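You operate a simulated robot arm through the tools that you are given. There is no shell and no other tool. Be economical: measure what you need, move in short steps, check, and stop when the job is done.

You run a simulated robot arm. Do the job below in one go: nothing can be reset, and whatever is moved stays where it is left.

JOB
Put things in order on the cart top. At the end: the beige wooden peg stands on top of the purple small tin; the clear water glass stands where the black stopper stood; the black stopper stands on top of the blue cool block; the stone three stands on top of the orange; whatever was shut is shut again. Leave all else as you found it, and nothing knocked over.

The check looks at the end state, three seconds after you hand in, the way a careful person would. Anything else that was tipped, shoved, dropped, spilled or broken makes it a failure. Lids that push on must go on centred and level and be pressed home; caps that screw on are set level and turned clockwise until they are tight.

ROBOT AND FRAMES
A 7-joint arm with a two-finger parallel gripper, fixed in place. Base frame: the origin is at the foot of the arm, x ahead of it, y to its left, z up; the work surface is at about z = 88. Readings come in cm, degrees, newtons and seconds.
With the tool pointing down near the work surface it reaches from about 24 to 68 cm from the base axis. Its first joint turns from -66.0 to 66.0 degrees. Payload 2.4 kg.
The tool frame sits at the grasp point between the pads (the TCP): z along the fingers, y along the line on which they close. The tips reach 3 cm beyond it. The gripper opens to 9.4 cm. The fingers are 2.8 cm wide and 1 cm thick; the gripper's body (5 by 9.6 cm) begins 5.5 cm behind the TCP.
Orientation is told as [roll, pitch, yaw] about the base's x, y, z axes, in that order, counted from this pose: with the fingers straight down and closing along the base's y, the tool's x points along the base's -x, its y along +y and its z along -z.

CONTROLS
- The arm moves only by the tool arm_command. Its arguments are lists of equal length, an entry for each row: "gripper": the closure in counts, from 0 (fully open) to 255 (shut); "dp": the shift along the base's x, y, z in cm, a list of three; "dr": the turn, a rotation vector about the base's x, y, z in degrees, a list of three. In form: {"gripper": [gripper, ...], "dp": [[x, y, z], ...], "dr": [[wx, wy, wz], ...]}. A call has 1 to 10 rows; each row shifts and turns the commanded pose from where the row before left it. Rows are played at 5 a second. More than 5 cm and 8.6 degrees between two rows, or a gripper value outside its range, and nothing of the call is played. Where a pose cannot be reached the arm comes as near as it can. A force on the tool above 40 N (or 10 N above the force at the start of the call, whichever is more), or a blocked arm, ends the call early, and 0.2 s more pass. Each finger travels about 15.3 cm/s and halts on what it meets, pressing with about 29 N; the grip force reading is that of the motor and also rises with nothing between the fingers. The clock runs only during rows and for 0.2 s after the last one: add rows that do not move to give the fingers time. It gives the time, the measured TCP pose, the force on the tool (base axes), the opening and the grip force at its end, in the units of the frame above (readings bear some noise).
- Cameras (640 x 400 px; columns grow to the right, rows downward): "scene" is fixed at [3.22, 45.98, 145.27]; the picture's right is [-0.84, -0.55, 0.00], its down [-0.30, 0.45, -0.84] and it looks along [0.46, -0.70, -0.54] (base axes); focal length 267 px, centre (320, 200). "wrist" rides on the gripper at [7.6, 1.4, -10.2] in the tool frame; the picture's right is [-0.18, 0.98, 0.00], its down [-0.75, -0.14, -0.64] and it looks along [-0.63, -0.12, 0.77] (tool axes); focal length 243 px, centre (320, 200). There is no depth. A picture from a camera that has moved, and an enlarged one, comes with that camera's place and axes in the base frame and with its lens. The place of the scene camera against the robot may be out by one fixed shift of up to 1.2 cm in any direction.
- grab_frame(camera): a new picture of that camera. It takes no simulated time.
- zoom(camera, box): a new picture of the part [left, top, right, bottom] of that camera's present view, enlarged. It takes no simulated time.
- job_done(): hands the job in; it is judged then, once.

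Go step by step. Nothing tells you positions but the pictures and the camera data: compare them with the known pose of the tool, close in by small moves and look again before you grip or let go. The budget is 120 turns and 68 pictures, counting those below and the enlarged ones. Unless the task says otherwise, let go and move clear before handing in.

The tools are called after "Request:" as name(argument=value, ...) on one line, values as JSON. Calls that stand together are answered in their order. arm_command: Moves the arm, as the interface text tells. Its arguments: {"type":"object","properties":{"gripper":{"type":"array"},"dp":{"type":"array"},"dr":{"type":"array"}},"required":["gripper","dp","dr"]} The other tools are called the same way: grab_frame (camera) takes a picture; zoom (camera, box) takes an enlarged picture of a part of a camera's view; job_done () hands the job in.

At the start:

```text
time: 0.0
ee_pos: [34.98, -18.74, 123.38]
ee_rot: [0.0, 0.0, 0.0]
wrist_force: [-0.2, -0.5, 0.4]
opening: 9.41
gripper_force: 0.1
```

scene: 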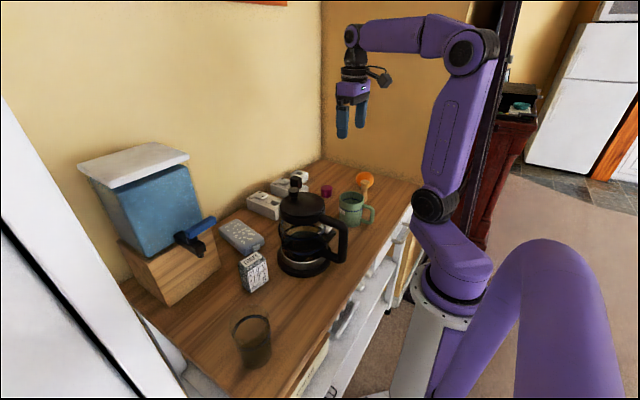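
wrist: 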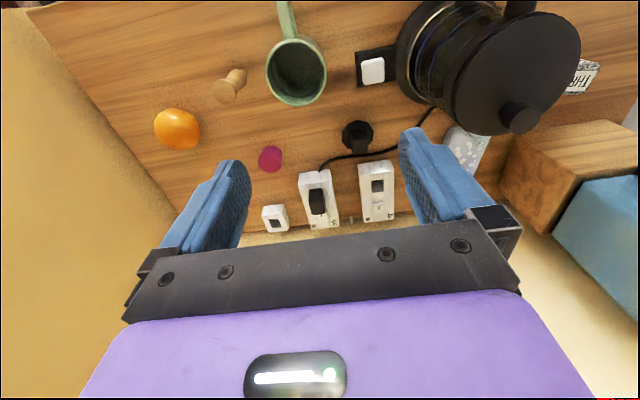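

I see a cart top with a dispenser, cool block, a carton-like "three" item, French press, mug, orange, peg, purple tin, and a glass. I'll zoom in to identify them.

Request:
zoom(camera="scene", box=[220, 150, 420, 290])

Request:
zoom(camera="wrist", box=[130, 0, 450, 240])

Request:
zoom(camera="scene", box=[120, 200, 360, 390])

```text
2.86 times, centred on (320, 220) of scene
camera zoom: at [3.22, 45.98, 145.27], right [-0.84, -0.55, 0.0], down [-0.3, 0.45, -0.84], along [0.46, -0.7, -0.54], focal length 764 px, centre (320, 143)
```

zoom: 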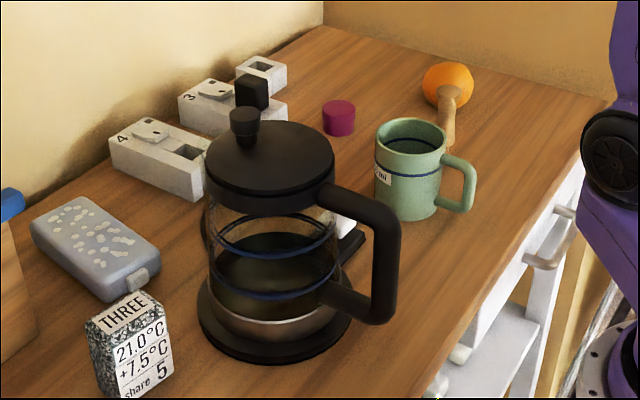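

```text
1.67 times, centred on (290, 120) of wrist
camera zoom: at [27.48, -17.24, 133.65], right [0.18, 0.98, 0.0], down [0.75, -0.14, 0.64], along [0.63, -0.12, -0.77], focal length 404 px, centre (370, 333)
```

zoom: 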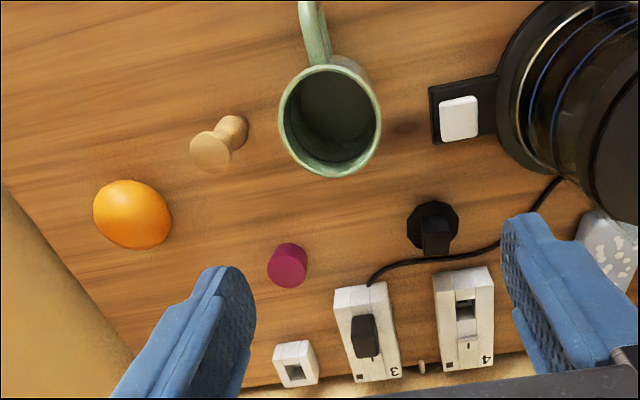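

```text
2.11 times, centred on (240, 295) of scene
camera zoom: at [3.22, 45.98, 145.27], right [-0.84, -0.55, 0.0], down [-0.3, 0.45, -0.84], along [0.46, -0.7, -0.54], focal length 563 px, centre (488, 0)
```

zoom: 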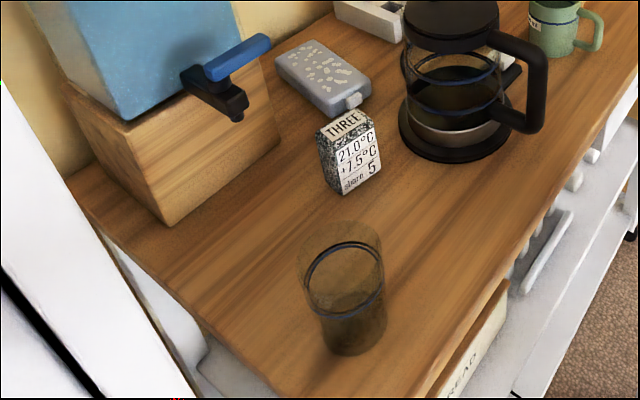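

The stopper is near (49,-14), tin (50,-32), peg (35,-33), orange (41,-46), cool block (58,7), stone (43,17), glass (30,29). I'll move in for a closer look at the stopper.

Request:
arm_command(gripper=[0, 0, 0, 0, 0], dp=[[1.5, 0.6, -3], [1.5, 0.6, -3], [1.5, 0.6, -3], [1.5, 0.6, -2], [0, 0, 0]], dr=[[0, 0, 0], [0, 0, 0], [0, 0, 0], [0, 0, 0], [0, 0, 0]])

Request:
grab_frame(camera="wrist")

```text
time: 1.2
ee_pos: [41.15, -16.23, 112.34]
ee_rot: [0.0, 0.0, 0.1]
wrist_force: [0.4, -0.8, 0.9]
opening: 9.4
gripper_force: 0.1
```

```text
62 pictures are left
camera wrist: at [33.44, -14.76, 122.54], right [0.18, 0.98, 0.0], down [0.75, -0.14, 0.64], along [0.63, -0.12, -0.77], focal length 243 px, centre (320, 200)
```

wrist: 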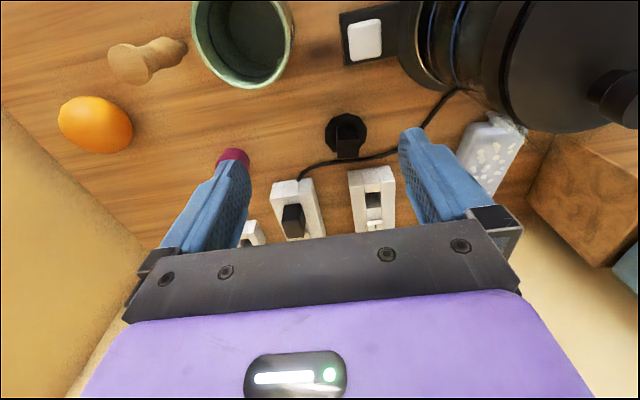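

Request:
zoom(camera="wrist", box=[240, 60, 560, 260])

Request:
zoom(camera="wrist", box=[40, 0, 280, 150])

```text
2.00 times, centred on (400, 160) of wrist
camera zoom: at [33.44, -14.76, 122.54], right [0.18, 0.98, 0.0], down [0.75, -0.14, 0.64], along [0.63, -0.12, -0.77], focal length 485 px, centre (160, 280)
```

zoom: 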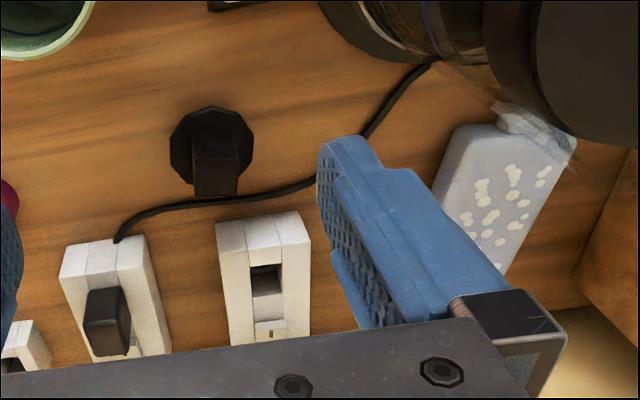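

```text
2.67 times, centred on (160, 75) of wrist
camera zoom: at [33.44, -14.76, 122.54], right [0.18, 0.98, 0.0], down [0.75, -0.14, 0.64], along [0.63, -0.12, -0.77], focal length 647 px, centre (747, 533)
```

zoom: 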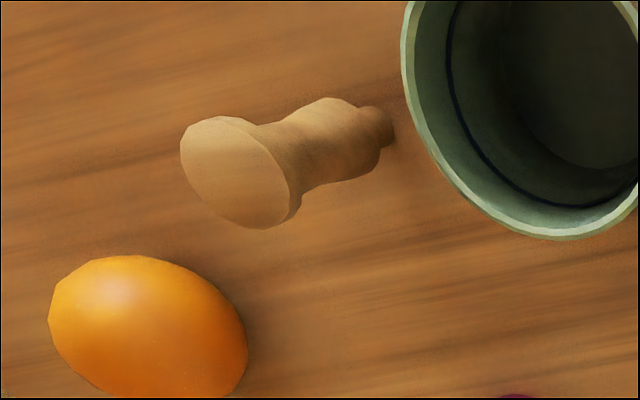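

The stopper is a disc with a stem, at about (49.5, -14). I'll go above it with the gripper half closed.

Request:
arm_command(gripper=[60, 90, 90, 90, 90], dp=[[2.8, 0.8, -3.2], [2.8, 0.8, -3.2], [2.8, 0.6, -3.2], [0, 0, -1.5], [0, 0, 0]], dr=[[0, 0, 0], [0, 0, 0], [0, 0, 0], [0, 0, 0], [0, 0, 0]])

Request:
grab_frame(camera="wrist")

```text
time: 2.4
ee_pos: [49.53, -13.92, 101.12]
ee_rot: [0.0, 0.0, 0.1]
wrist_force: [-0.6, -0.3, -0.1]
opening: 6.08
gripper_force: 0.0
```

```text
59 pictures are left
camera wrist: at [41.87, -12.44, 111.44], right [0.18, 0.98, 0.0], down [0.75, -0.14, 0.64], along [0.63, -0.12, -0.77], focal length 243 px, centre (320, 200)
```

wrist: 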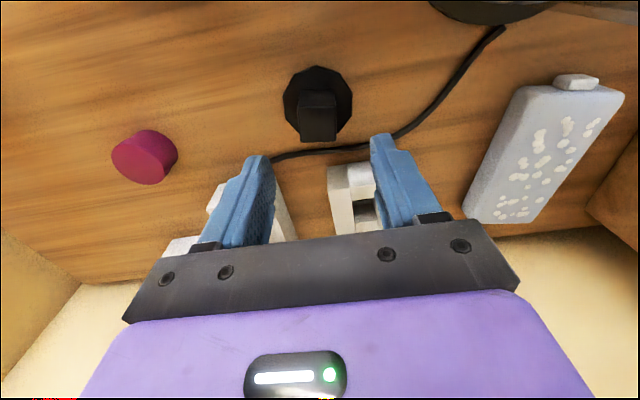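

Request:
zoom(camera="wrist", box=[260, 50, 380, 160])

Request:
zoom(camera="wrist", box=[440, 50, 640, 250])

```text
3.64 times, centred on (320, 105) of wrist
camera zoom: at [41.87, -12.44, 111.44], right [0.18, 0.98, 0.0], down [0.75, -0.14, 0.64], along [0.63, -0.12, -0.77], focal length 882 px, centre (320, 546)
```

zoom: 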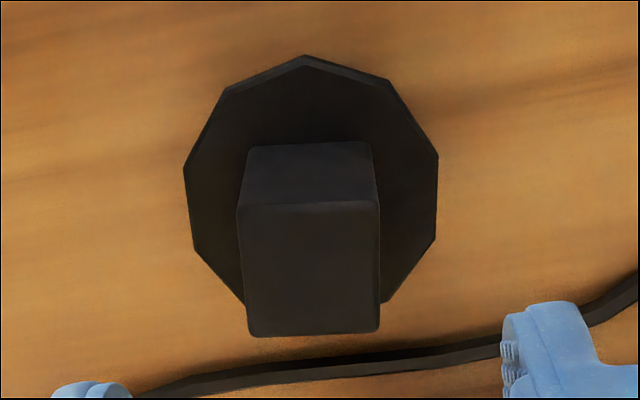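

```text
2.00 times, centred on (540, 150) of wrist
camera zoom: at [41.87, -12.44, 111.44], right [0.18, 0.98, 0.0], down [0.75, -0.14, 0.64], along [0.63, -0.12, -0.77], focal length 485 px, centre (-120, 300)
```

zoom: 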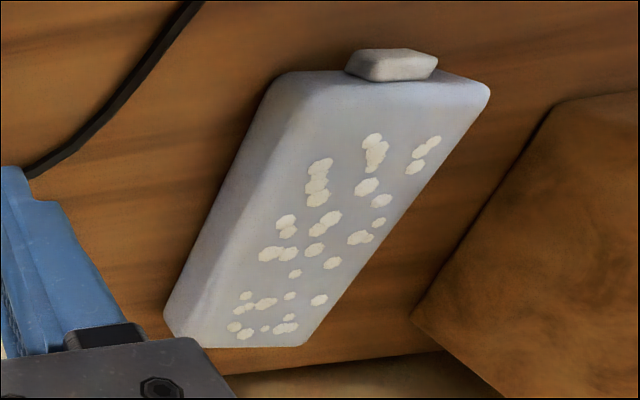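

The stem is a 2.9 cm square, top at z≈93, yawed about -9°. I'll turn, lower and look.

Request:
arm_command(gripper=[90, 90, 90, 90, 90], dp=[[-0.18, -0.16, 0], [0, 0, -2], [0, 0, -2], [0, 0, -1.5], [0, 0, 0]], dr=[[0, 0, -4.5], [0, 0, -4.5], [0, 0, 0], [0, 0, 0], [0, 0, 0]])

Request:
grab_frame(camera="wrist")

```text
time: 3.6
ee_pos: [49.33, -14.41, 95.83]
ee_rot: [0.0, 0.0, -9.0]
wrist_force: [0.4, 0.5, -0.6]
opening: 6.07
gripper_force: 0.1
```

```text
56 pictures are left
camera wrist: at [41.94, -11.64, 106.13], right [0.34, 0.94, 0.0], down [0.72, -0.26, 0.64], along [0.6, -0.22, -0.77], focal length 243 px, centre (320, 200)
```

wrist: 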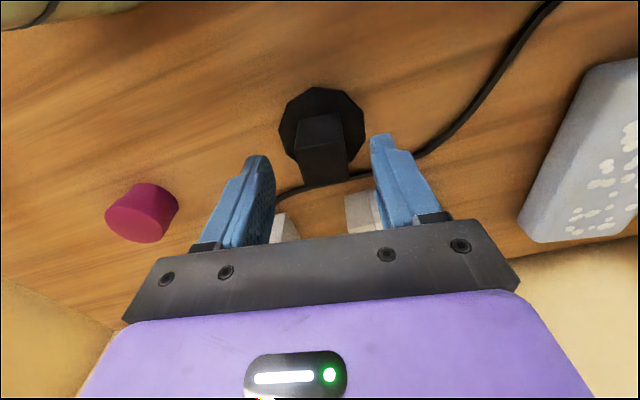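

Aligned. I'll lower and grip the stem.

Request:
arm_command(gripper=[90, 90, 90, 170, 255, 255, 255], dp=[[0, 0.2, -1.5], [0, 0, -1.5], [0, 0, 0], [0, 0, 0], [0, 0, 0], [0, 0, 0], [0, 0, 0]], dr=[[0, 0, 0], [0, 0, 0], [0, 0, 0], [0, 0, 0], [0, 0, 0], [0, 0, 0], [0, 0, 0]])

Request:
grab_frame(camera="wrist")

```text
time: 5.2
ee_pos: [49.37, -14.1, 92.79]
ee_rot: [0.1, -0.1, -9.0]
wrist_force: [3.4, 4.6, 14.0]
opening: 5.75
gripper_force: 29.2
```

```text
55 pictures are left
camera wrist: at [41.99, -11.52, 103.07], right [0.34, 0.94, 0.0], down [0.72, -0.26, 0.64], along [0.61, -0.22, -0.77], focal length 243 px, centre (320, 200)
```

wrist: 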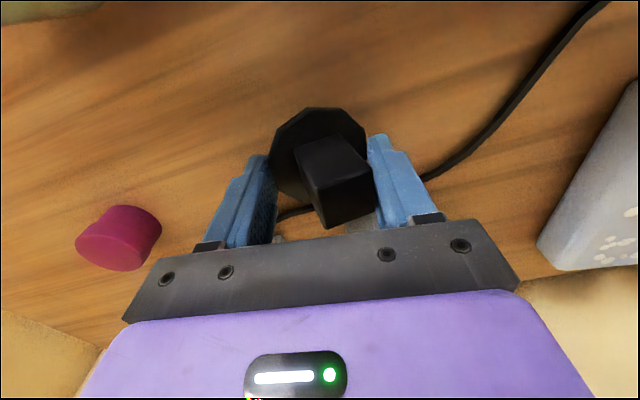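

The fingers caught the disc rather than the stem, so the flange is higher than I assumed. I'll open and look.

Request:
arm_command(gripper=[90, 60, 60, 60], dp=[[0, 0, 0], [0, 0, 0], [0, 0, 0], [0, 0, 2]], dr=[[0, 0, 0], [0, 0, 0], [0, 0, 0], [0, 0, 0]])

Request:
zoom(camera="wrist", box=[220, 60, 420, 240])

```text
time: 6.2
ee_pos: [49.28, -14.19, 94.71]
ee_rot: [0.0, 0.0, -9.0]
wrist_force: [0.0, -1.0, 0.2]
opening: 7.2
gripper_force: 0.0
```

```text
2.22 times, centred on (320, 150) of wrist
camera zoom: at [41.94, -11.5, 105.0], right [0.34, 0.94, 0.0], down [0.72, -0.26, 0.64], along [0.6, -0.22, -0.77], focal length 539 px, centre (320, 311)
```

zoom: 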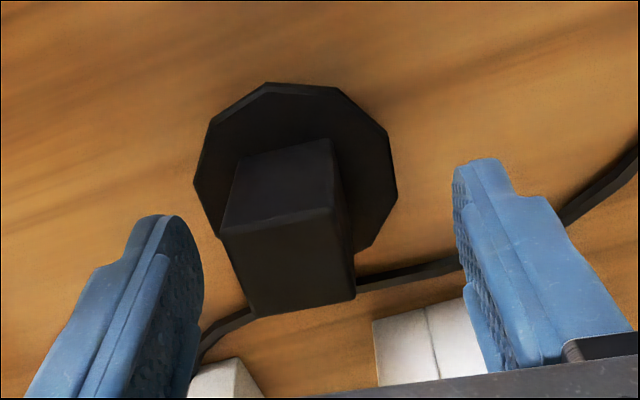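

The stopper stands upright, shifted to about (49.2, -14.9). I'll recentre and grip higher on the stem.

Request:
arm_command(gripper=[60, 60, 60, 110, 160, 200, 255, 255], dp=[[-0.1, -0.7, 0], [0, 0, -0.7], [0, 0, 0], [0, 0, 0], [0, 0, 0], [0, 0, 0], [0, 0, 0], [0, 0, 0]], dr=[[0, 0, 0], [0, 0, 0], [0, 0, 0], [0, 0, 0], [0, 0, 0], [0, 0, 0], [0, 0, 0], [0, 0, 0]])

Request:
zoom(camera="wrist", box=[220, 60, 420, 240])

```text
time: 8.0
ee_pos: [49.22, -14.86, 94.13]
ee_rot: [0.0, 0.0, -9.0]
wrist_force: [0.7, -0.3, 0.4]
opening: 3.16
gripper_force: 29.1
```

```text
2.22 times, centred on (320, 150) of wrist
camera zoom: at [41.85, -12.2, 104.39], right [0.34, 0.94, 0.0], down [0.72, -0.26, 0.64], along [0.6, -0.22, -0.77], focal length 539 px, centre (320, 311)
```

zoom: 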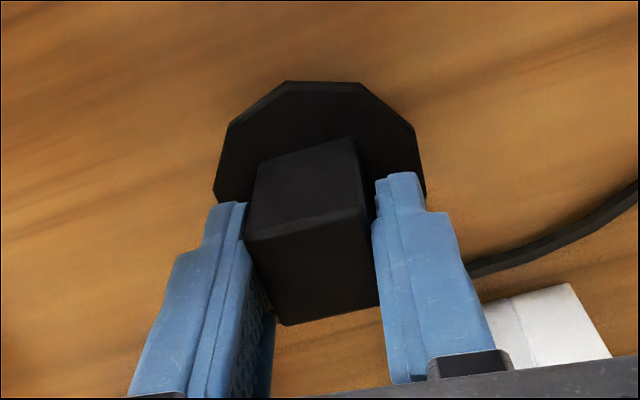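

Stem held. I'll lift and carry it toward the cool block, then look.

Request:
arm_command(gripper=[255, 255, 255, 255, 255, 255, 255, 255, 255, 255], dp=[[0, 0, 2], [0, 0, 3], [0, 0, 3], [2, 2, 2], [2, 3, 0], [1, 3, 0], [0, 3, 0], [0, 3, 0], [0, 3, 0], [0, 0, 0]], dr=[[0, 0, 0], [0, 0, 0], [0, 0, 0], [0, 0, 0], [0, 0, 0], [0, 0, 0], [0, 0, 0], [0, 0, 0], [0, 0, 0], [0, 0, 0]])

Request:
grab_frame(camera="wrist")

Request:
zoom(camera="scene", box=[200, 100, 400, 290])

```text
time: 10.2
ee_pos: [54.14, 2.21, 104.07]
ee_rot: [-0.1, 0.0, -9.1]
wrist_force: [0.7, 0.3, -1.2]
opening: 3.16
gripper_force: 28.6
```

```text
52 pictures are left
camera wrist: at [46.79, 4.77, 114.36], right [0.34, 0.94, 0.0], down [0.72, -0.26, 0.64], along [0.6, -0.22, -0.77], focal length 243 px, centre (320, 200)
```

wrist: 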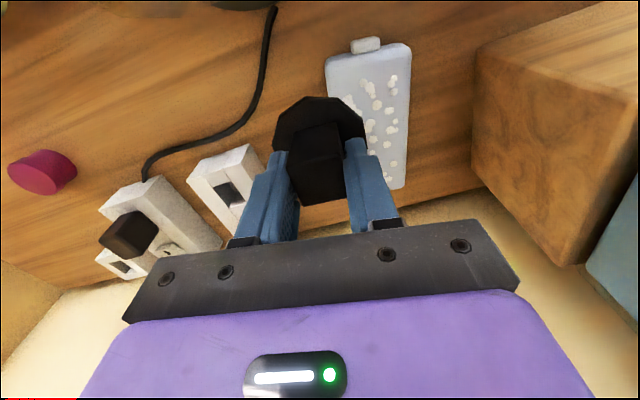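

```text
2.11 times, centred on (300, 195) of scene
camera zoom: at [3.22, 45.98, 145.27], right [-0.84, -0.55, 0.0], down [-0.3, 0.45, -0.84], along [0.46, -0.7, -0.54], focal length 563 px, centre (362, 210)
```

zoom: 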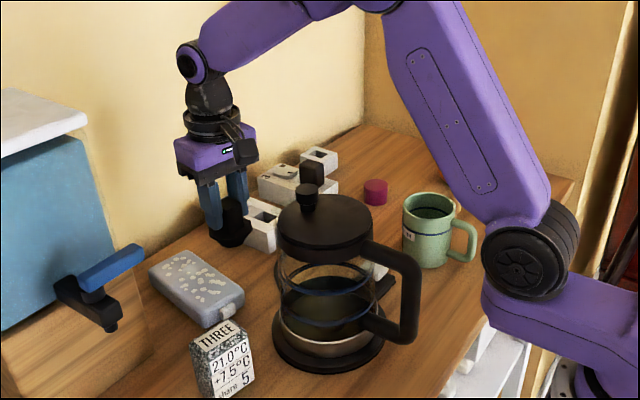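

The block top spans x 51–66, y 3–9, centred near (58.5, 6.2). I'll move over it and lower partway.

Request:
arm_command(gripper=[255, 255, 255, 255, 255], dp=[[2, 2, 0], [1.9, 2, 0], [0, 0, -2], [0, 0, -2], [0, 0, 0]], dr=[[0, 0, 0], [0, 0, 0], [0, 0, 0], [0, 0, 0], [0, 0, 0]])

Request:
grab_frame(camera="wrist")

Request:
zoom(camera="scene", box=[220, 160, 320, 260])

```text
time: 11.4
ee_pos: [58.13, 6.1, 100.11]
ee_rot: [-0.1, -0.1, -9.1]
wrist_force: [0.3, -0.1, -1.3]
opening: 3.13
gripper_force: 29.0
```

```text
50 pictures are left
camera wrist: at [50.73, 8.75, 110.36], right [0.34, 0.94, 0.0], down [0.72, -0.26, 0.64], along [0.6, -0.22, -0.77], focal length 243 px, centre (320, 200)
```

wrist: 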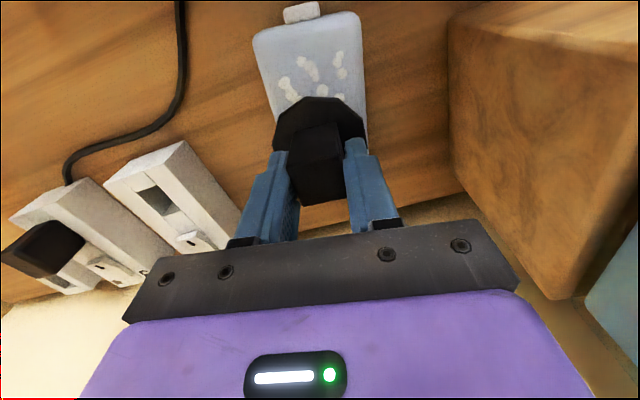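

```text
4.00 times, centred on (270, 210) of scene
camera zoom: at [3.22, 45.98, 145.27], right [-0.84, -0.55, 0.0], down [-0.3, 0.45, -0.84], along [0.46, -0.7, -0.54], focal length 1069 px, centre (520, 160)
```

zoom: 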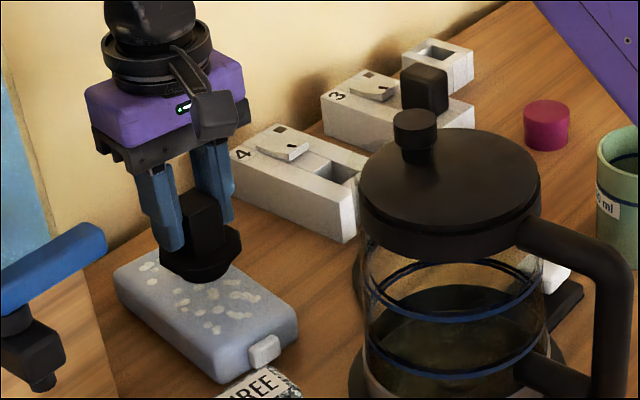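

Well centred over the block. I'll lower in small steps to contact.

Request:
arm_command(gripper=[255, 255, 255, 255, 255], dp=[[0, 0, -1], [0, 0, -0.7], [0, 0, -0.4], [0, 0, -0.3], [0, 0, 0]], dr=[[0, 0, 0], [0, 0, 0], [0, 0, 0], [0, 0, 0], [0, 0, 0]])

Request:
zoom(camera="scene", box=[220, 180, 320, 260])

```text
time: 12.6
ee_pos: [58.21, 6.11, 97.62]
ee_rot: [0.0, 0.0, -9.1]
wrist_force: [-0.7, -0.8, -0.2]
opening: 3.14
gripper_force: 29.2
```

```text
5.00 times, centred on (270, 220) of scene
camera zoom: at [3.22, 45.98, 145.27], right [-0.84, -0.55, 0.0], down [-0.3, 0.45, -0.84], along [0.46, -0.7, -0.54], focal length 1336 px, centre (570, 100)
```

zoom: 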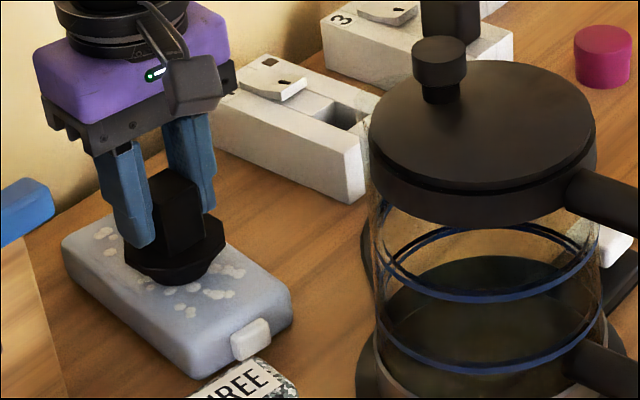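

Request:
arm_command(gripper=[255, 255, 255, 255, 255], dp=[[0, 0, -0.2], [0, 0, -0.2], [0, 0, -0.2], [0, 0, -0.1], [0, 0, 0]], dr=[[0, 0, 0], [0, 0, 0], [0, 0, 0], [0, 0, 0], [0, 0, 0]])

```text
time: 13.5
ee_pos: [58.21, 6.1, 97.34]
ee_rot: [0.0, -0.4, -9.0]
wrist_force: [-4.2, -0.3, 6.4]
opening: 3.14
gripper_force: 29.2
stopped in row 4: the force on the tool passed its limit (the readings are from after the stop); the commanded pose is now the measured one
```

Contact at z 97.3. I'll release, then back off upward.

Request:
arm_command(gripper=[240, 220, 190, 150, 120, 120, 120], dp=[[0, 0, 0], [0, 0, 0], [0, 0, 0], [0, 0, 0], [0, 0, 0], [0, 0, 1], [0, 0, 2]], dr=[[0, 0, 0], [0, 0, 0], [0, 0, 0], [0, 0, 0], [0, 0, 0], [0, 0, 0], [0, 0, 0]])

Request:
arm_command(gripper=[120, 120, 60], dp=[[0, 0, 4], [0, 0, 4], [0, 0, 4]], dr=[[0, 0, 3], [0, 0, 3], [0, 0, 3]])

Request:
zoom(camera="scene", box=[220, 180, 320, 260])

Request:
grab_frame(camera="wrist")

```text
time: 15.1
ee_pos: [58.37, 6.13, 100.22]
ee_rot: [0.1, -0.5, -8.9]
wrist_force: [0.1, 0.5, -0.2]
opening: 4.96
gripper_force: 0.1
```

```text
time: 15.9
ee_pos: [58.37, 6.19, 112.45]
ee_rot: [0.1, -0.3, 0.1]
wrist_force: [0.0, -0.4, 0.5]
opening: 7.21
gripper_force: 0.1
```

```text
5.00 times, centred on (270, 220) of scene
camera zoom: at [3.22, 45.98, 145.27], right [-0.84, -0.55, 0.0], down [-0.3, 0.45, -0.84], along [0.46, -0.7, -0.54], focal length 1336 px, centre (570, 100)
```

zoom: 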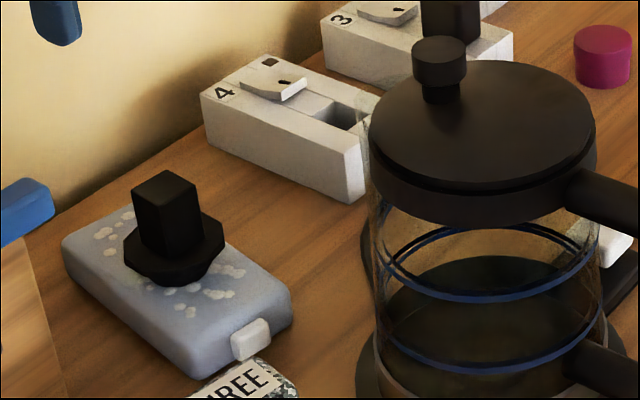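

```text
46 pictures are left
camera wrist: at [50.57, 7.61, 122.7], right [0.18, 0.98, 0.0], down [0.75, -0.14, 0.65], along [0.64, -0.12, -0.76], focal length 243 px, centre (320, 200)
```

wrist: 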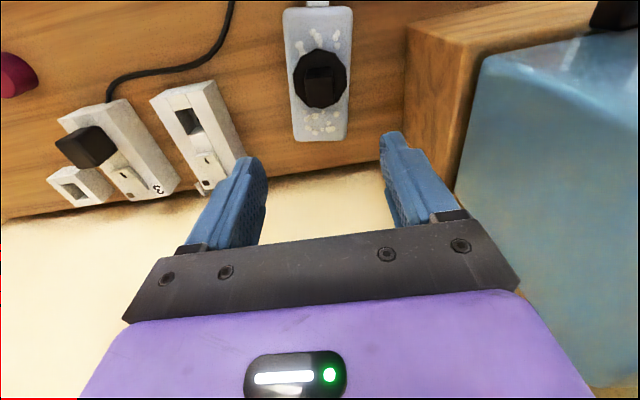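

The stopper is on the block. Next, the glass: I'll raise, retreat, and go above the glass area for a look (passing near the stone).

Request:
arm_command(gripper=[0, 0, 0, 0, 0, 0, 0, 0, 0], dp=[[-3, 0, 3], [-4.5, 0, 2], [-4.5, 0, 0], [-4.5, 1, 0], [-3, 3.5, 0], [-3, 3.5, 0], [-2, 4, 0], [-1.5, 4, 0], [0, 0, 0]], dr=[[0, 0, 0], [0, 0, 0], [0, 0, 0], [0, 0, 0], [0, 0, 0], [0, 0, 0], [0, 0, 0], [0, 0, 0], [0, 0, 0]])

Request:
grab_frame(camera="wrist")

```text
time: 17.9
ee_pos: [32.27, 22.26, 117.29]
ee_rot: [0.1, -0.5, 0.0]
wrist_force: [0.4, -0.6, 0.2]
opening: 9.42
gripper_force: 0.0
```

```text
45 pictures are left
camera wrist: at [24.53, 23.72, 127.51], right [0.18, 0.98, 0.0], down [0.75, -0.14, 0.65], along [0.64, -0.12, -0.76], focal length 243 px, centre (320, 200)
```

wrist: 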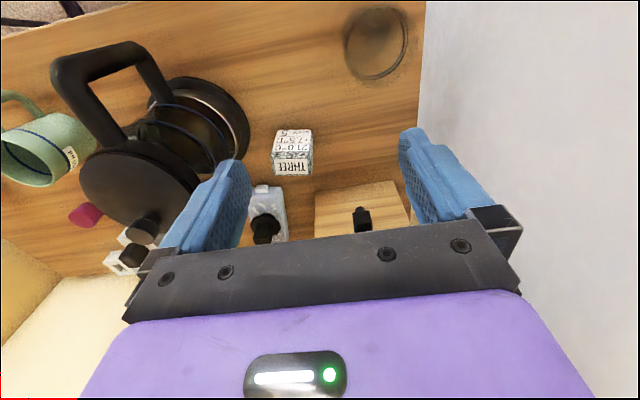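

Request:
zoom(camera="wrist", box=[320, 0, 440, 100])

Request:
zoom(camera="scene", box=[210, 295, 300, 385])

```text
4.00 times, centred on (380, 50) of wrist
camera zoom: at [24.53, 23.72, 127.51], right [0.18, 0.98, 0.0], down [0.75, -0.14, 0.65], along [0.64, -0.12, -0.76], focal length 970 px, centre (80, 800)
```

zoom: 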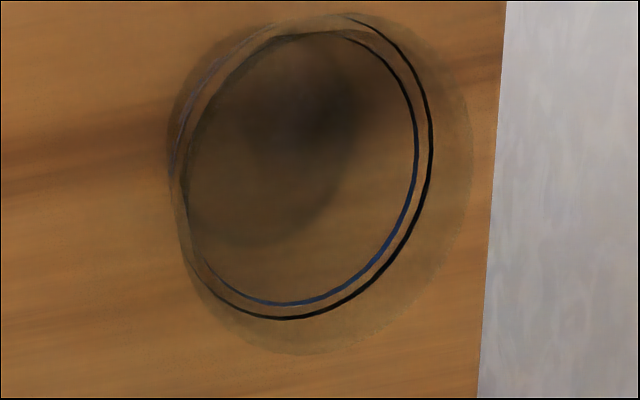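

```text
4.44 times, centred on (255, 340) of scene
camera zoom: at [3.21, 45.98, 145.27], right [-0.84, -0.55, 0.0], down [-0.3, 0.45, -0.84], along [0.46, -0.7, -0.54], focal length 1188 px, centre (609, -422)
```

zoom: 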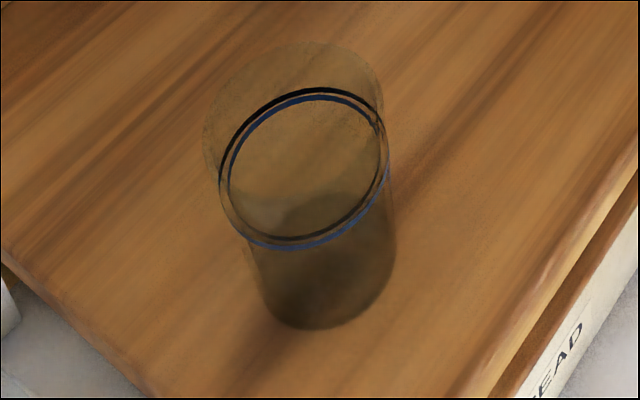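

The glass is about 12 cm tall, rim 7.4 cm wide, near (29.7, 28.6). It may hold water, so I'll keep it level. I'll move above it and look.

Request:
arm_command(gripper=[0, 0, 0, 0, 0], dp=[[-1.3, 3.2, 0], [-1.3, 3.2, -3], [0, 0, -4], [0, 0, -2.5], [0, 0, 0]], dr=[[0, 0.4, 0], [0, 0, 0], [0, 0, 0], [0, 0, 0], [0, 0, 0]])

Request:
grab_frame(camera="wrist")

Request:
grab_frame(camera="scene")

```text
time: 19.1
ee_pos: [29.72, 28.71, 107.61]
ee_rot: [0.1, 0.0, 0.0]
wrist_force: [1.0, -0.7, 0.1]
opening: 9.42
gripper_force: 0.1
```

```text
42 pictures are left
camera wrist: at [21.98, 30.12, 118.02], right [0.18, 0.98, 0.0], down [0.75, -0.14, 0.64], along [0.63, -0.12, -0.77], focal length 243 px, centre (320, 200)
```

wrist: 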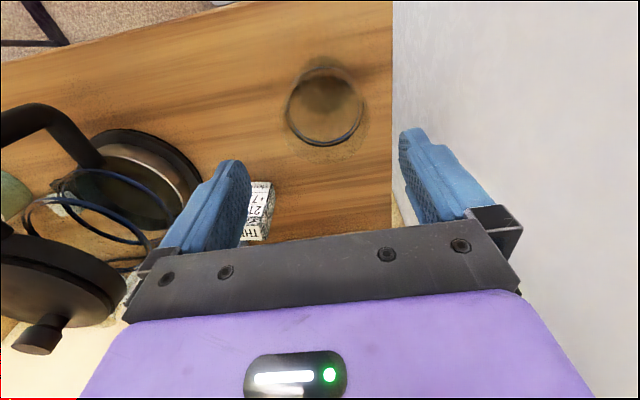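

```text
41 pictures are left
```

scene: 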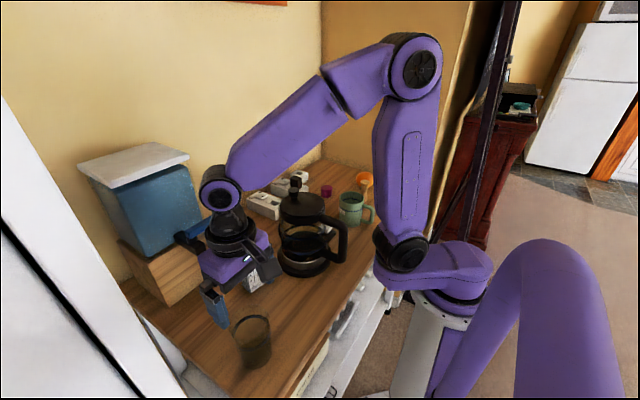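

Request:
zoom(camera="wrist", box=[260, 40, 400, 180])

```text
2.86 times, centred on (330, 110) of wrist
camera zoom: at [21.98, 30.12, 118.02], right [0.18, 0.98, 0.0], down [0.75, -0.14, 0.64], along [0.63, -0.12, -0.77], focal length 693 px, centre (291, 457)
```

zoom: 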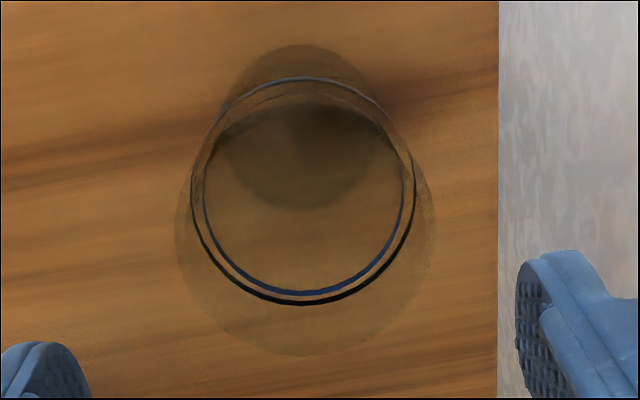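

The glass is centred at (29.6, 29.05), rim z≈98.7. I'll straddle it and lower to grip height.

Request:
arm_command(gripper=[0, 0, 0, 0, 0, 0], dp=[[-0.1, 0.35, 0], [0, 0, -3], [0, 0, -3], [0, 0, -3], [0, 0, -3], [0, 0, 0]], dr=[[0, 0, 0], [0, 0, 0], [0, 0, 0], [0, 0, 0], [0, 0, 0], [0, 0, 0]])

Request:
grab_frame(camera="wrist")

```text
time: 20.5
ee_pos: [29.54, 28.83, 95.66]
ee_rot: [0.1, 0.1, 0.1]
wrist_force: [0.0, -0.8, 0.2]
opening: 9.42
gripper_force: 0.1
```

```text
39 pictures are left
camera wrist: at [21.83, 30.3, 105.96], right [0.18, 0.98, 0.0], down [0.75, -0.14, 0.64], along [0.63, -0.12, -0.77], focal length 243 px, centre (320, 200)
```

wrist: 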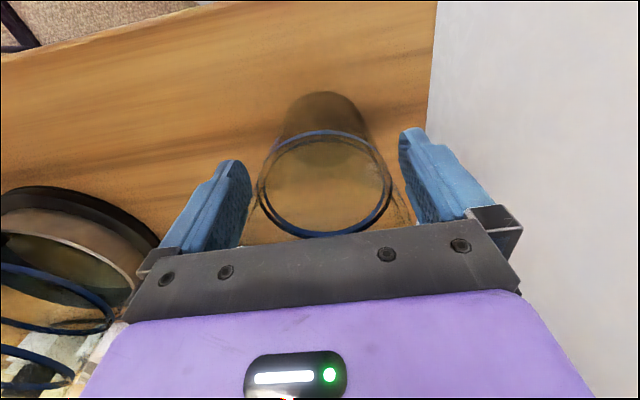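

Centred between the fingers. I'll close gradually.

Request:
arm_command(gripper=[20, 35, 45, 55, 70, 100, 130, 130], dp=[[0, 0, 0], [0, 0, 0], [0, 0, 0], [0, 0, 0], [0, 0, 0], [0, 0, 0], [0, 0, 0], [0, 0, 0]], dr=[[0, 0, 0], [0, 0, 0], [0, 0, 0], [0, 0, 0], [0, 0, 0], [0, 0, 0], [0, 0, 0], [0, 0, 0]])

```text
time: 22.3
ee_pos: [29.59, 28.93, 95.73]
ee_rot: [0.2, -0.1, 0.0]
wrist_force: [-0.3, 0.9, 1.6]
opening: 7.28
gripper_force: 29.0
```

Glass held. I'll lift it high enough to clear the French press.

Request:
arm_command(gripper=[130, 130, 130, 130, 130, 130, 130, 130, 130, 130], dp=[[0, 0, 0.5], [0, 0, 1.5], [0, 0, 3], [0, 0, 4], [0, 0, 4], [0, 0, 4], [0, 0, 4], [0, 0, 4], [0, 0, 3], [0, 0, 1]], dr=[[0, 0, 0], [0, 0, 0], [0, 0, 0], [0, 0, 0], [0, 0, 0], [0, 0, 0], [0, 0, 0], [0, 0, 0], [0, 0, 0], [0, 0, 0]])

Request:
grab_frame(camera="scene")

```text
time: 24.5
ee_pos: [29.74, 28.98, 124.74]
ee_rot: [0.0, 0.0, 0.0]
wrist_force: [0.9, -0.2, -2.4]
opening: 7.27
gripper_force: 28.6
```

```text
38 pictures are left
```

scene: 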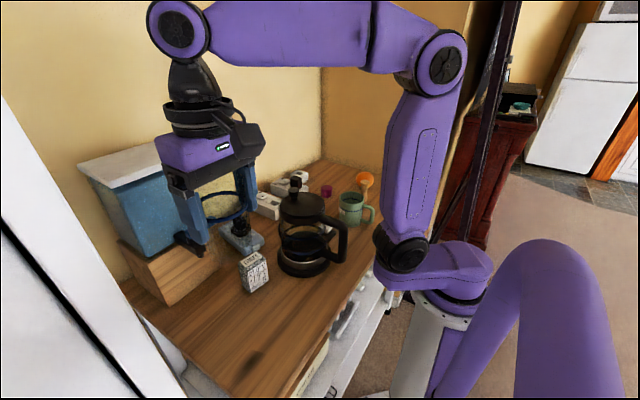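

Request:
arm_command(gripper=[130, 130, 130, 130, 130, 130, 130, 130, 130, 130], dp=[[0.6, -1.5, 0], [1.4, -3.1, 0], [1.8, -4, 0], [1.9, -4.2, 0], [1.9, -4.2, 0], [1.9, -4.2, 0], [1.9, -4.2, 0], [1.9, -4.2, 0], [1.9, -4.2, 0], [1.4, -3.1, 0]], dr=[[0, 0, 0], [0, 0, 0], [0, 0, 0], [0, 0, 0], [0, 0, 0], [0, 0, 0], [0, 0, 0], [0, 0, 0], [0, 0, 0], [0, 0, 0]])

Request:
arm_command(gripper=[130, 130, 130, 130, 130, 130, 130, 130], dp=[[1.5, -3.1, 0], [1.1, -2.4, -0.5], [0.4, -0.9, -2], [0, 0, -4], [0, 0, -4], [0, 0, -4], [0, 0, -2.5], [0, 0, 0]], dr=[[0, 0, 0], [0, 0, 0], [0, 0, 0], [0, 0, 0], [0, 0, 0], [0, 0, 0], [0, 0, 0], [0, 0, 0]])

Request:
grab_frame(camera="wrist")

Request:
grab_frame(camera="scene")

```text
time: 26.7
ee_pos: [46.05, -8.07, 124.79]
ee_rot: [0.1, -0.2, 0.1]
wrist_force: [-0.2, -0.8, -3.3]
opening: 7.29
gripper_force: 28.5
```

```text
time: 28.5
ee_pos: [49.38, -14.32, 107.85]
ee_rot: [0.1, 0.1, 0.1]
wrist_force: [-0.4, -0.3, -2.7]
opening: 7.27
gripper_force: 29.2
```

```text
37 pictures are left
camera wrist: at [41.66, -12.84, 118.16], right [0.18, 0.98, 0.0], down [0.75, -0.14, 0.64], along [0.63, -0.12, -0.77], focal length 243 px, centre (320, 200)
```

wrist: 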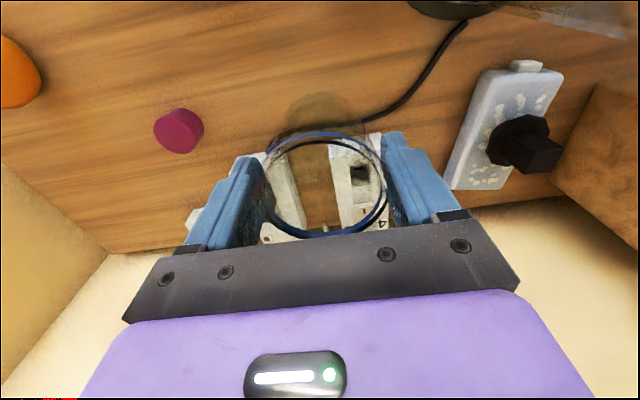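

```text
36 pictures are left
```

scene: 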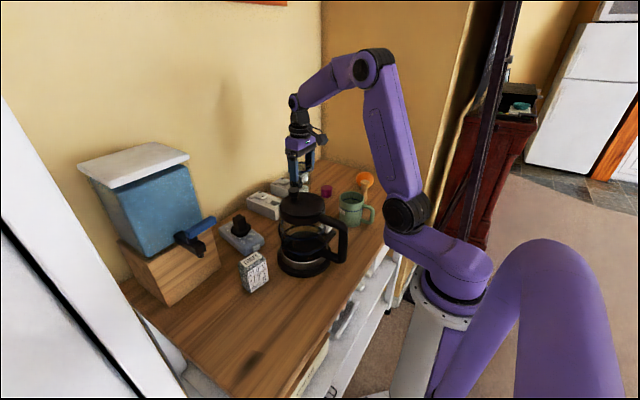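

Over the spot. I'll lower to just above the table, then feel for contact.

Request:
arm_command(gripper=[130, 130, 130, 130, 130, 130], dp=[[0, 0.2, -3], [0, 0, -3], [0, 0, -3], [0, 0, -1.8], [0, 0, -0.6], [0, 0, 0]], dr=[[0, 0, 0], [0, 0, 0], [0, 0, 0], [0, 0, 0], [0, 0, 0], [0, 0, 0]])

Request:
grab_frame(camera="wrist")

```text
time: 29.9
ee_pos: [49.31, -14.1, 96.16]
ee_rot: [0.1, 0.0, -0.1]
wrist_force: [-0.2, -0.2, -2.8]
opening: 7.28
gripper_force: 28.8
```

```text
35 pictures are left
camera wrist: at [41.55, -12.6, 106.64], right [0.18, 0.98, 0.0], down [0.75, -0.14, 0.64], along [0.63, -0.12, -0.77], focal length 243 px, centre (320, 200)
```

wrist: 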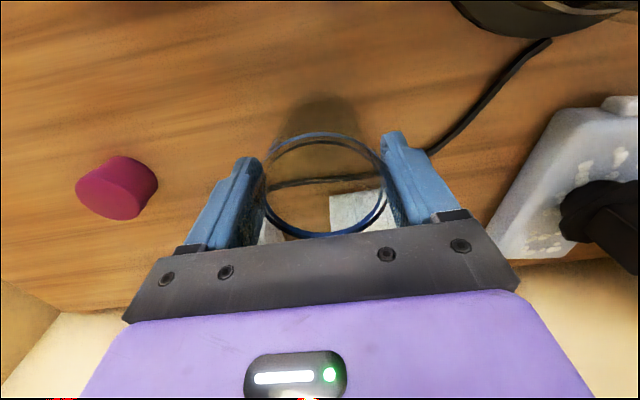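

Request:
arm_command(gripper=[130, 130, 130, 130, 130, 130], dp=[[0, 0, -0.2], [0, 0, -0.1], [0, 0, -0.1], [0, 0, -0.1], [0, 0, 0], [0, 0, 0]], dr=[[0, 0, 0], [0, 0, 0], [0, 0, 0], [0, 0, 0], [0, 0, 0], [0, 0, 0]])

```text
time: 31.3
ee_pos: [49.43, -14.19, 95.87]
ee_rot: [0.1, 0.1, 0.0]
wrist_force: [0.2, -0.5, -2.1]
opening: 7.26
gripper_force: 28.7
```

Request:
arm_command(gripper=[130, 130, 130, 130], dp=[[0, 0, -0.1], [0, 0, -0.1], [0, 0, 0], [0, 0, 0]], dr=[[0, 0, 0], [0, 0, 0], [0, 0, 0], [0, 0, 0]])

```text
time: 32.3
ee_pos: [49.2, -14.1, 95.74]
ee_rot: [0.1, -0.1, 0.0]
wrist_force: [-0.3, 0.3, -2.0]
opening: 7.29
gripper_force: 29.2
```

Request:
arm_command(gripper=[130, 130, 130, 130], dp=[[0, 0, -0.1], [0, 0, -0.1], [0, 0, 0], [0, 0, 0]], dr=[[0, 0, 0], [0, 0, 0], [0, 0, 0], [0, 0, 0]])

```text
time: 33.3
ee_pos: [49.33, -14.16, 95.69]
ee_rot: [0.1, -0.3, 0.1]
wrist_force: [-1.2, 5.1, 16.2]
opening: 7.28
gripper_force: 28.4
```

Contact. I'll open the fingers evenly and rise straight up.

Request:
arm_command(gripper=[130, 80, 50, 30, 10, 0, 0], dp=[[0, 0, 0.1], [0, 0, 0], [0, 0, 0], [0, 0, 0], [0, 0, 0], [0, 0, 0], [0, 0, 0]], dr=[[0, 0, 0], [0, 0, 0], [0, 0, 0], [0, 0, 0], [0, 0, 0], [0, 0, 0], [0, 0, 0]])

Request:
arm_command(gripper=[0, 0, 0, 0, 0, 0, 0], dp=[[0, 0, 2], [0, 0, 3], [0, 0, 4], [0, 0, 4], [-2, 0, 4], [-4, -1, 2], [-4, -1, 0]], dr=[[0, 0, 0], [0, 0, 0], [0, 0, 0], [0, 0, 0], [0, 0, 0], [0, 0, 0], [0, 0, 0]])

Request:
grab_frame(camera="wrist")

```text
time: 34.9
ee_pos: [49.23, -14.23, 95.59]
ee_rot: [0.1, 0.0, 0.0]
wrist_force: [-1.0, 0.7, -0.9]
opening: 9.41
gripper_force: 0.1
```

```text
time: 36.5
ee_pos: [39.01, -16.07, 114.61]
ee_rot: [0.2, 0.1, 0.0]
wrist_force: [0.5, 1.2, 0.8]
opening: 9.39
gripper_force: 0.1
```

```text
34 pictures are left
camera wrist: at [31.43, -14.61, 125.04], right [0.18, 0.98, 0.0], down [0.75, -0.14, 0.64], along [0.63, -0.12, -0.77], focal length 243 px, centre (320, 200)
```

wrist: 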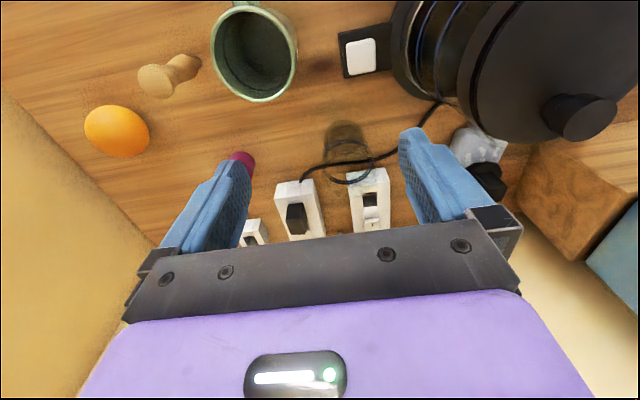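

The glass stands in place. Next the peg: I'll move above it and the tin for a closer look.

Request:
arm_command(gripper=[0, 0, 0, 0, 0, 0], dp=[[-1, -4, -1], [-1, -4, -1], [-1, -4, -1], [-1, -4, -1], [0, 0, -2], [0, 0, 0]], dr=[[0, 0, 0], [0, 0, 0], [0, 0, 0], [0, 0, 0], [0, 0, 0], [0, 0, 0]])

Request:
grab_frame(camera="wrist")

Request:
zoom(camera="scene", box=[310, 150, 390, 230])

```text
time: 37.9
ee_pos: [35.1, -31.97, 108.65]
ee_rot: [0.1, -0.1, 0.0]
wrist_force: [0.5, 0.0, 0.1]
opening: 9.4
gripper_force: 0.0
```

```text
33 pictures are left
camera wrist: at [27.43, -30.66, 118.91], right [0.18, 0.98, 0.0], down [0.75, -0.14, 0.64], along [0.63, -0.12, -0.77], focal length 243 px, centre (320, 200)
```

wrist: 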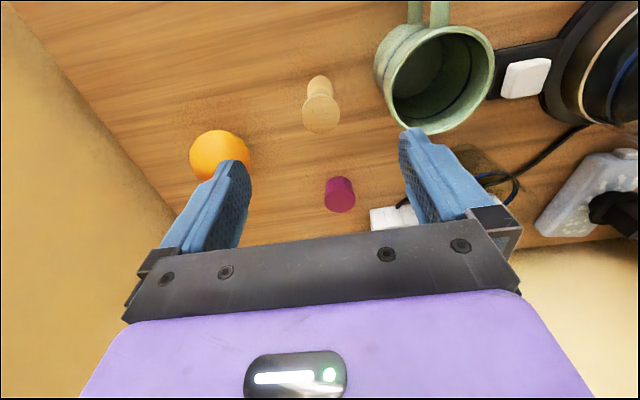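

```text
5.00 times, centred on (350, 190) of scene
camera zoom: at [3.22, 45.98, 145.27], right [-0.84, -0.55, 0.0], down [-0.3, 0.45, -0.84], along [0.46, -0.7, -0.54], focal length 1336 px, centre (170, 250)
```

zoom: 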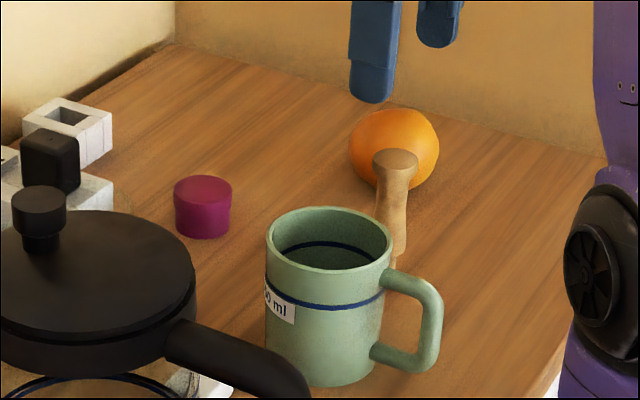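

Request:
zoom(camera="wrist", box=[270, 60, 380, 220])

Request:
zoom(camera="wrist", box=[170, 100, 270, 220])

```text
2.50 times, centred on (325, 140) of wrist
camera zoom: at [27.43, -30.66, 118.91], right [0.18, 0.98, 0.0], down [0.75, -0.14, 0.64], along [0.63, -0.12, -0.77], focal length 606 px, centre (308, 350)
```

zoom: 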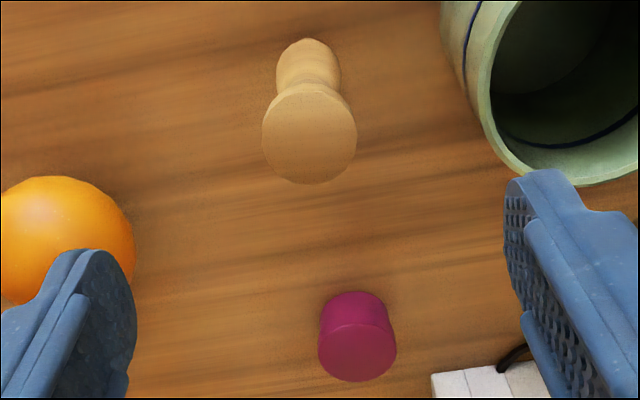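

```text
3.33 times, centred on (220, 160) of wrist
camera zoom: at [27.43, -30.66, 118.91], right [0.18, 0.98, 0.0], down [0.75, -0.14, 0.64], along [0.63, -0.12, -0.77], focal length 809 px, centre (653, 333)
```

zoom: 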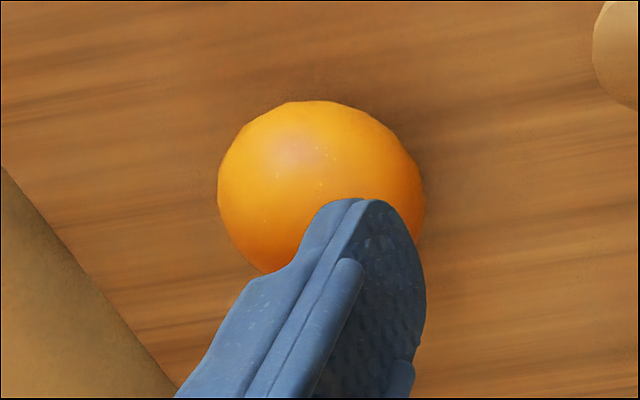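

The peg stands at about (35.3, -32.15), top z≈97.4, near the mug's rim; I'll narrow the opening, go just above and check.

Request:
arm_command(gripper=[50, 90, 95, 95, 95], dp=[[0.1, -0.15, 0], [0, 0, -2.5], [0, 0, -2.5], [0, 0, -2], [0, 0, 0]], dr=[[0, 0, 0], [0, 0, 0], [0, 0, 0], [0, 0, 0], [0, 0, 0]])

Request:
grab_frame(camera="wrist")

Request:
zoom(camera="scene", box=[310, 130, 410, 230])

```text
time: 39.1
ee_pos: [35.43, -32.2, 101.76]
ee_rot: [0.1, -0.2, 0.0]
wrist_force: [-0.1, -0.1, 0.4]
opening: 5.86
gripper_force: 0.1
```

```text
29 pictures are left
camera wrist: at [27.7, -30.77, 111.99], right [0.18, 0.98, 0.0], down [0.75, -0.14, 0.64], along [0.63, -0.12, -0.77], focal length 243 px, centre (320, 200)
```

wrist: 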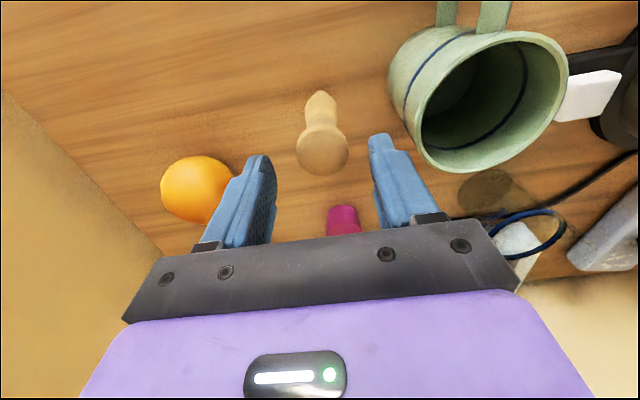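

```text
4.00 times, centred on (360, 180) of scene
camera zoom: at [3.22, 45.98, 145.27], right [-0.84, -0.55, 0.0], down [-0.3, 0.45, -0.84], along [0.46, -0.7, -0.54], focal length 1069 px, centre (160, 280)
```

zoom: 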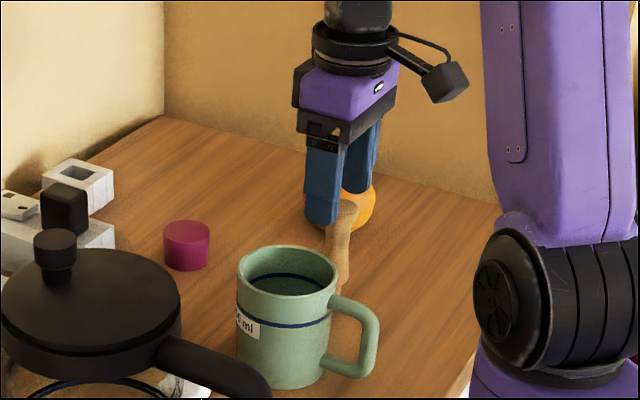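

Aligned with the peg. Descending and gripping.

Request:
arm_command(gripper=[95, 95, 95, 95, 130, 160, 200, 200, 200], dp=[[0, 0.1, -2.5], [0, 0, -2.5], [0, 0, -2.4], [0, 0, 0], [0, 0, 0], [0, 0, 0], [0, 0, 0], [0, 0, 0], [0, 0, 0]], dr=[[0, 0, 0], [0, 0, 0], [0, 0, 0], [0, 0, 0], [0, 0, 0], [0, 0, 0], [0, 0, 0], [0, 0, 0], [0, 0, 0]])

Request:
arm_command(gripper=[200, 200, 200, 200, 200, 200, 200, 200], dp=[[0, 0, 1], [0, 0, 3], [0, 0, 4], [3, 0, 2], [4, 0, 0], [4, 0, 0], [2, 0, 0], [0, 0, 0]], dr=[[0, 0, 0], [0, 0, 0], [0, 0, 0], [0, 0, 0], [0, 0, 0], [0, 0, 0], [0, 0, 0], [0, 0, 0]])

Request:
grab_frame(camera="wrist")

```text
time: 41.1
ee_pos: [35.46, -32.25, 94.38]
ee_rot: [0.1, 0.0, 0.1]
wrist_force: [0.1, -1.1, -0.9]
opening: 2.72
gripper_force: 28.9
```

```text
time: 42.9
ee_pos: [48.49, -32.23, 104.32]
ee_rot: [0.0, 0.1, 0.0]
wrist_force: [0.1, 0.3, 0.2]
opening: 2.73
gripper_force: 28.6
```

```text
27 pictures are left
camera wrist: at [40.69, -30.74, 114.61], right [0.18, 0.98, 0.0], down [0.75, -0.14, 0.64], along [0.63, -0.12, -0.77], focal length 243 px, centre (320, 200)
```

wrist: 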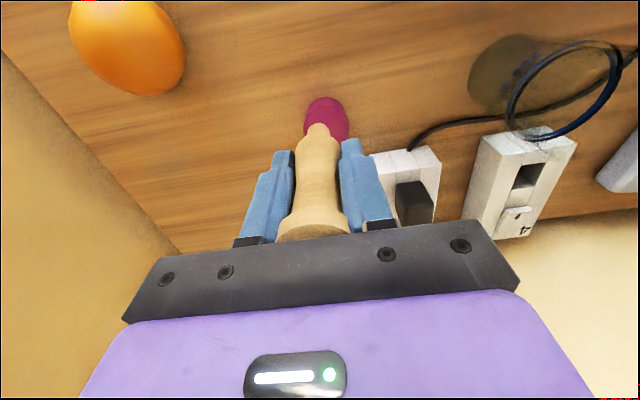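

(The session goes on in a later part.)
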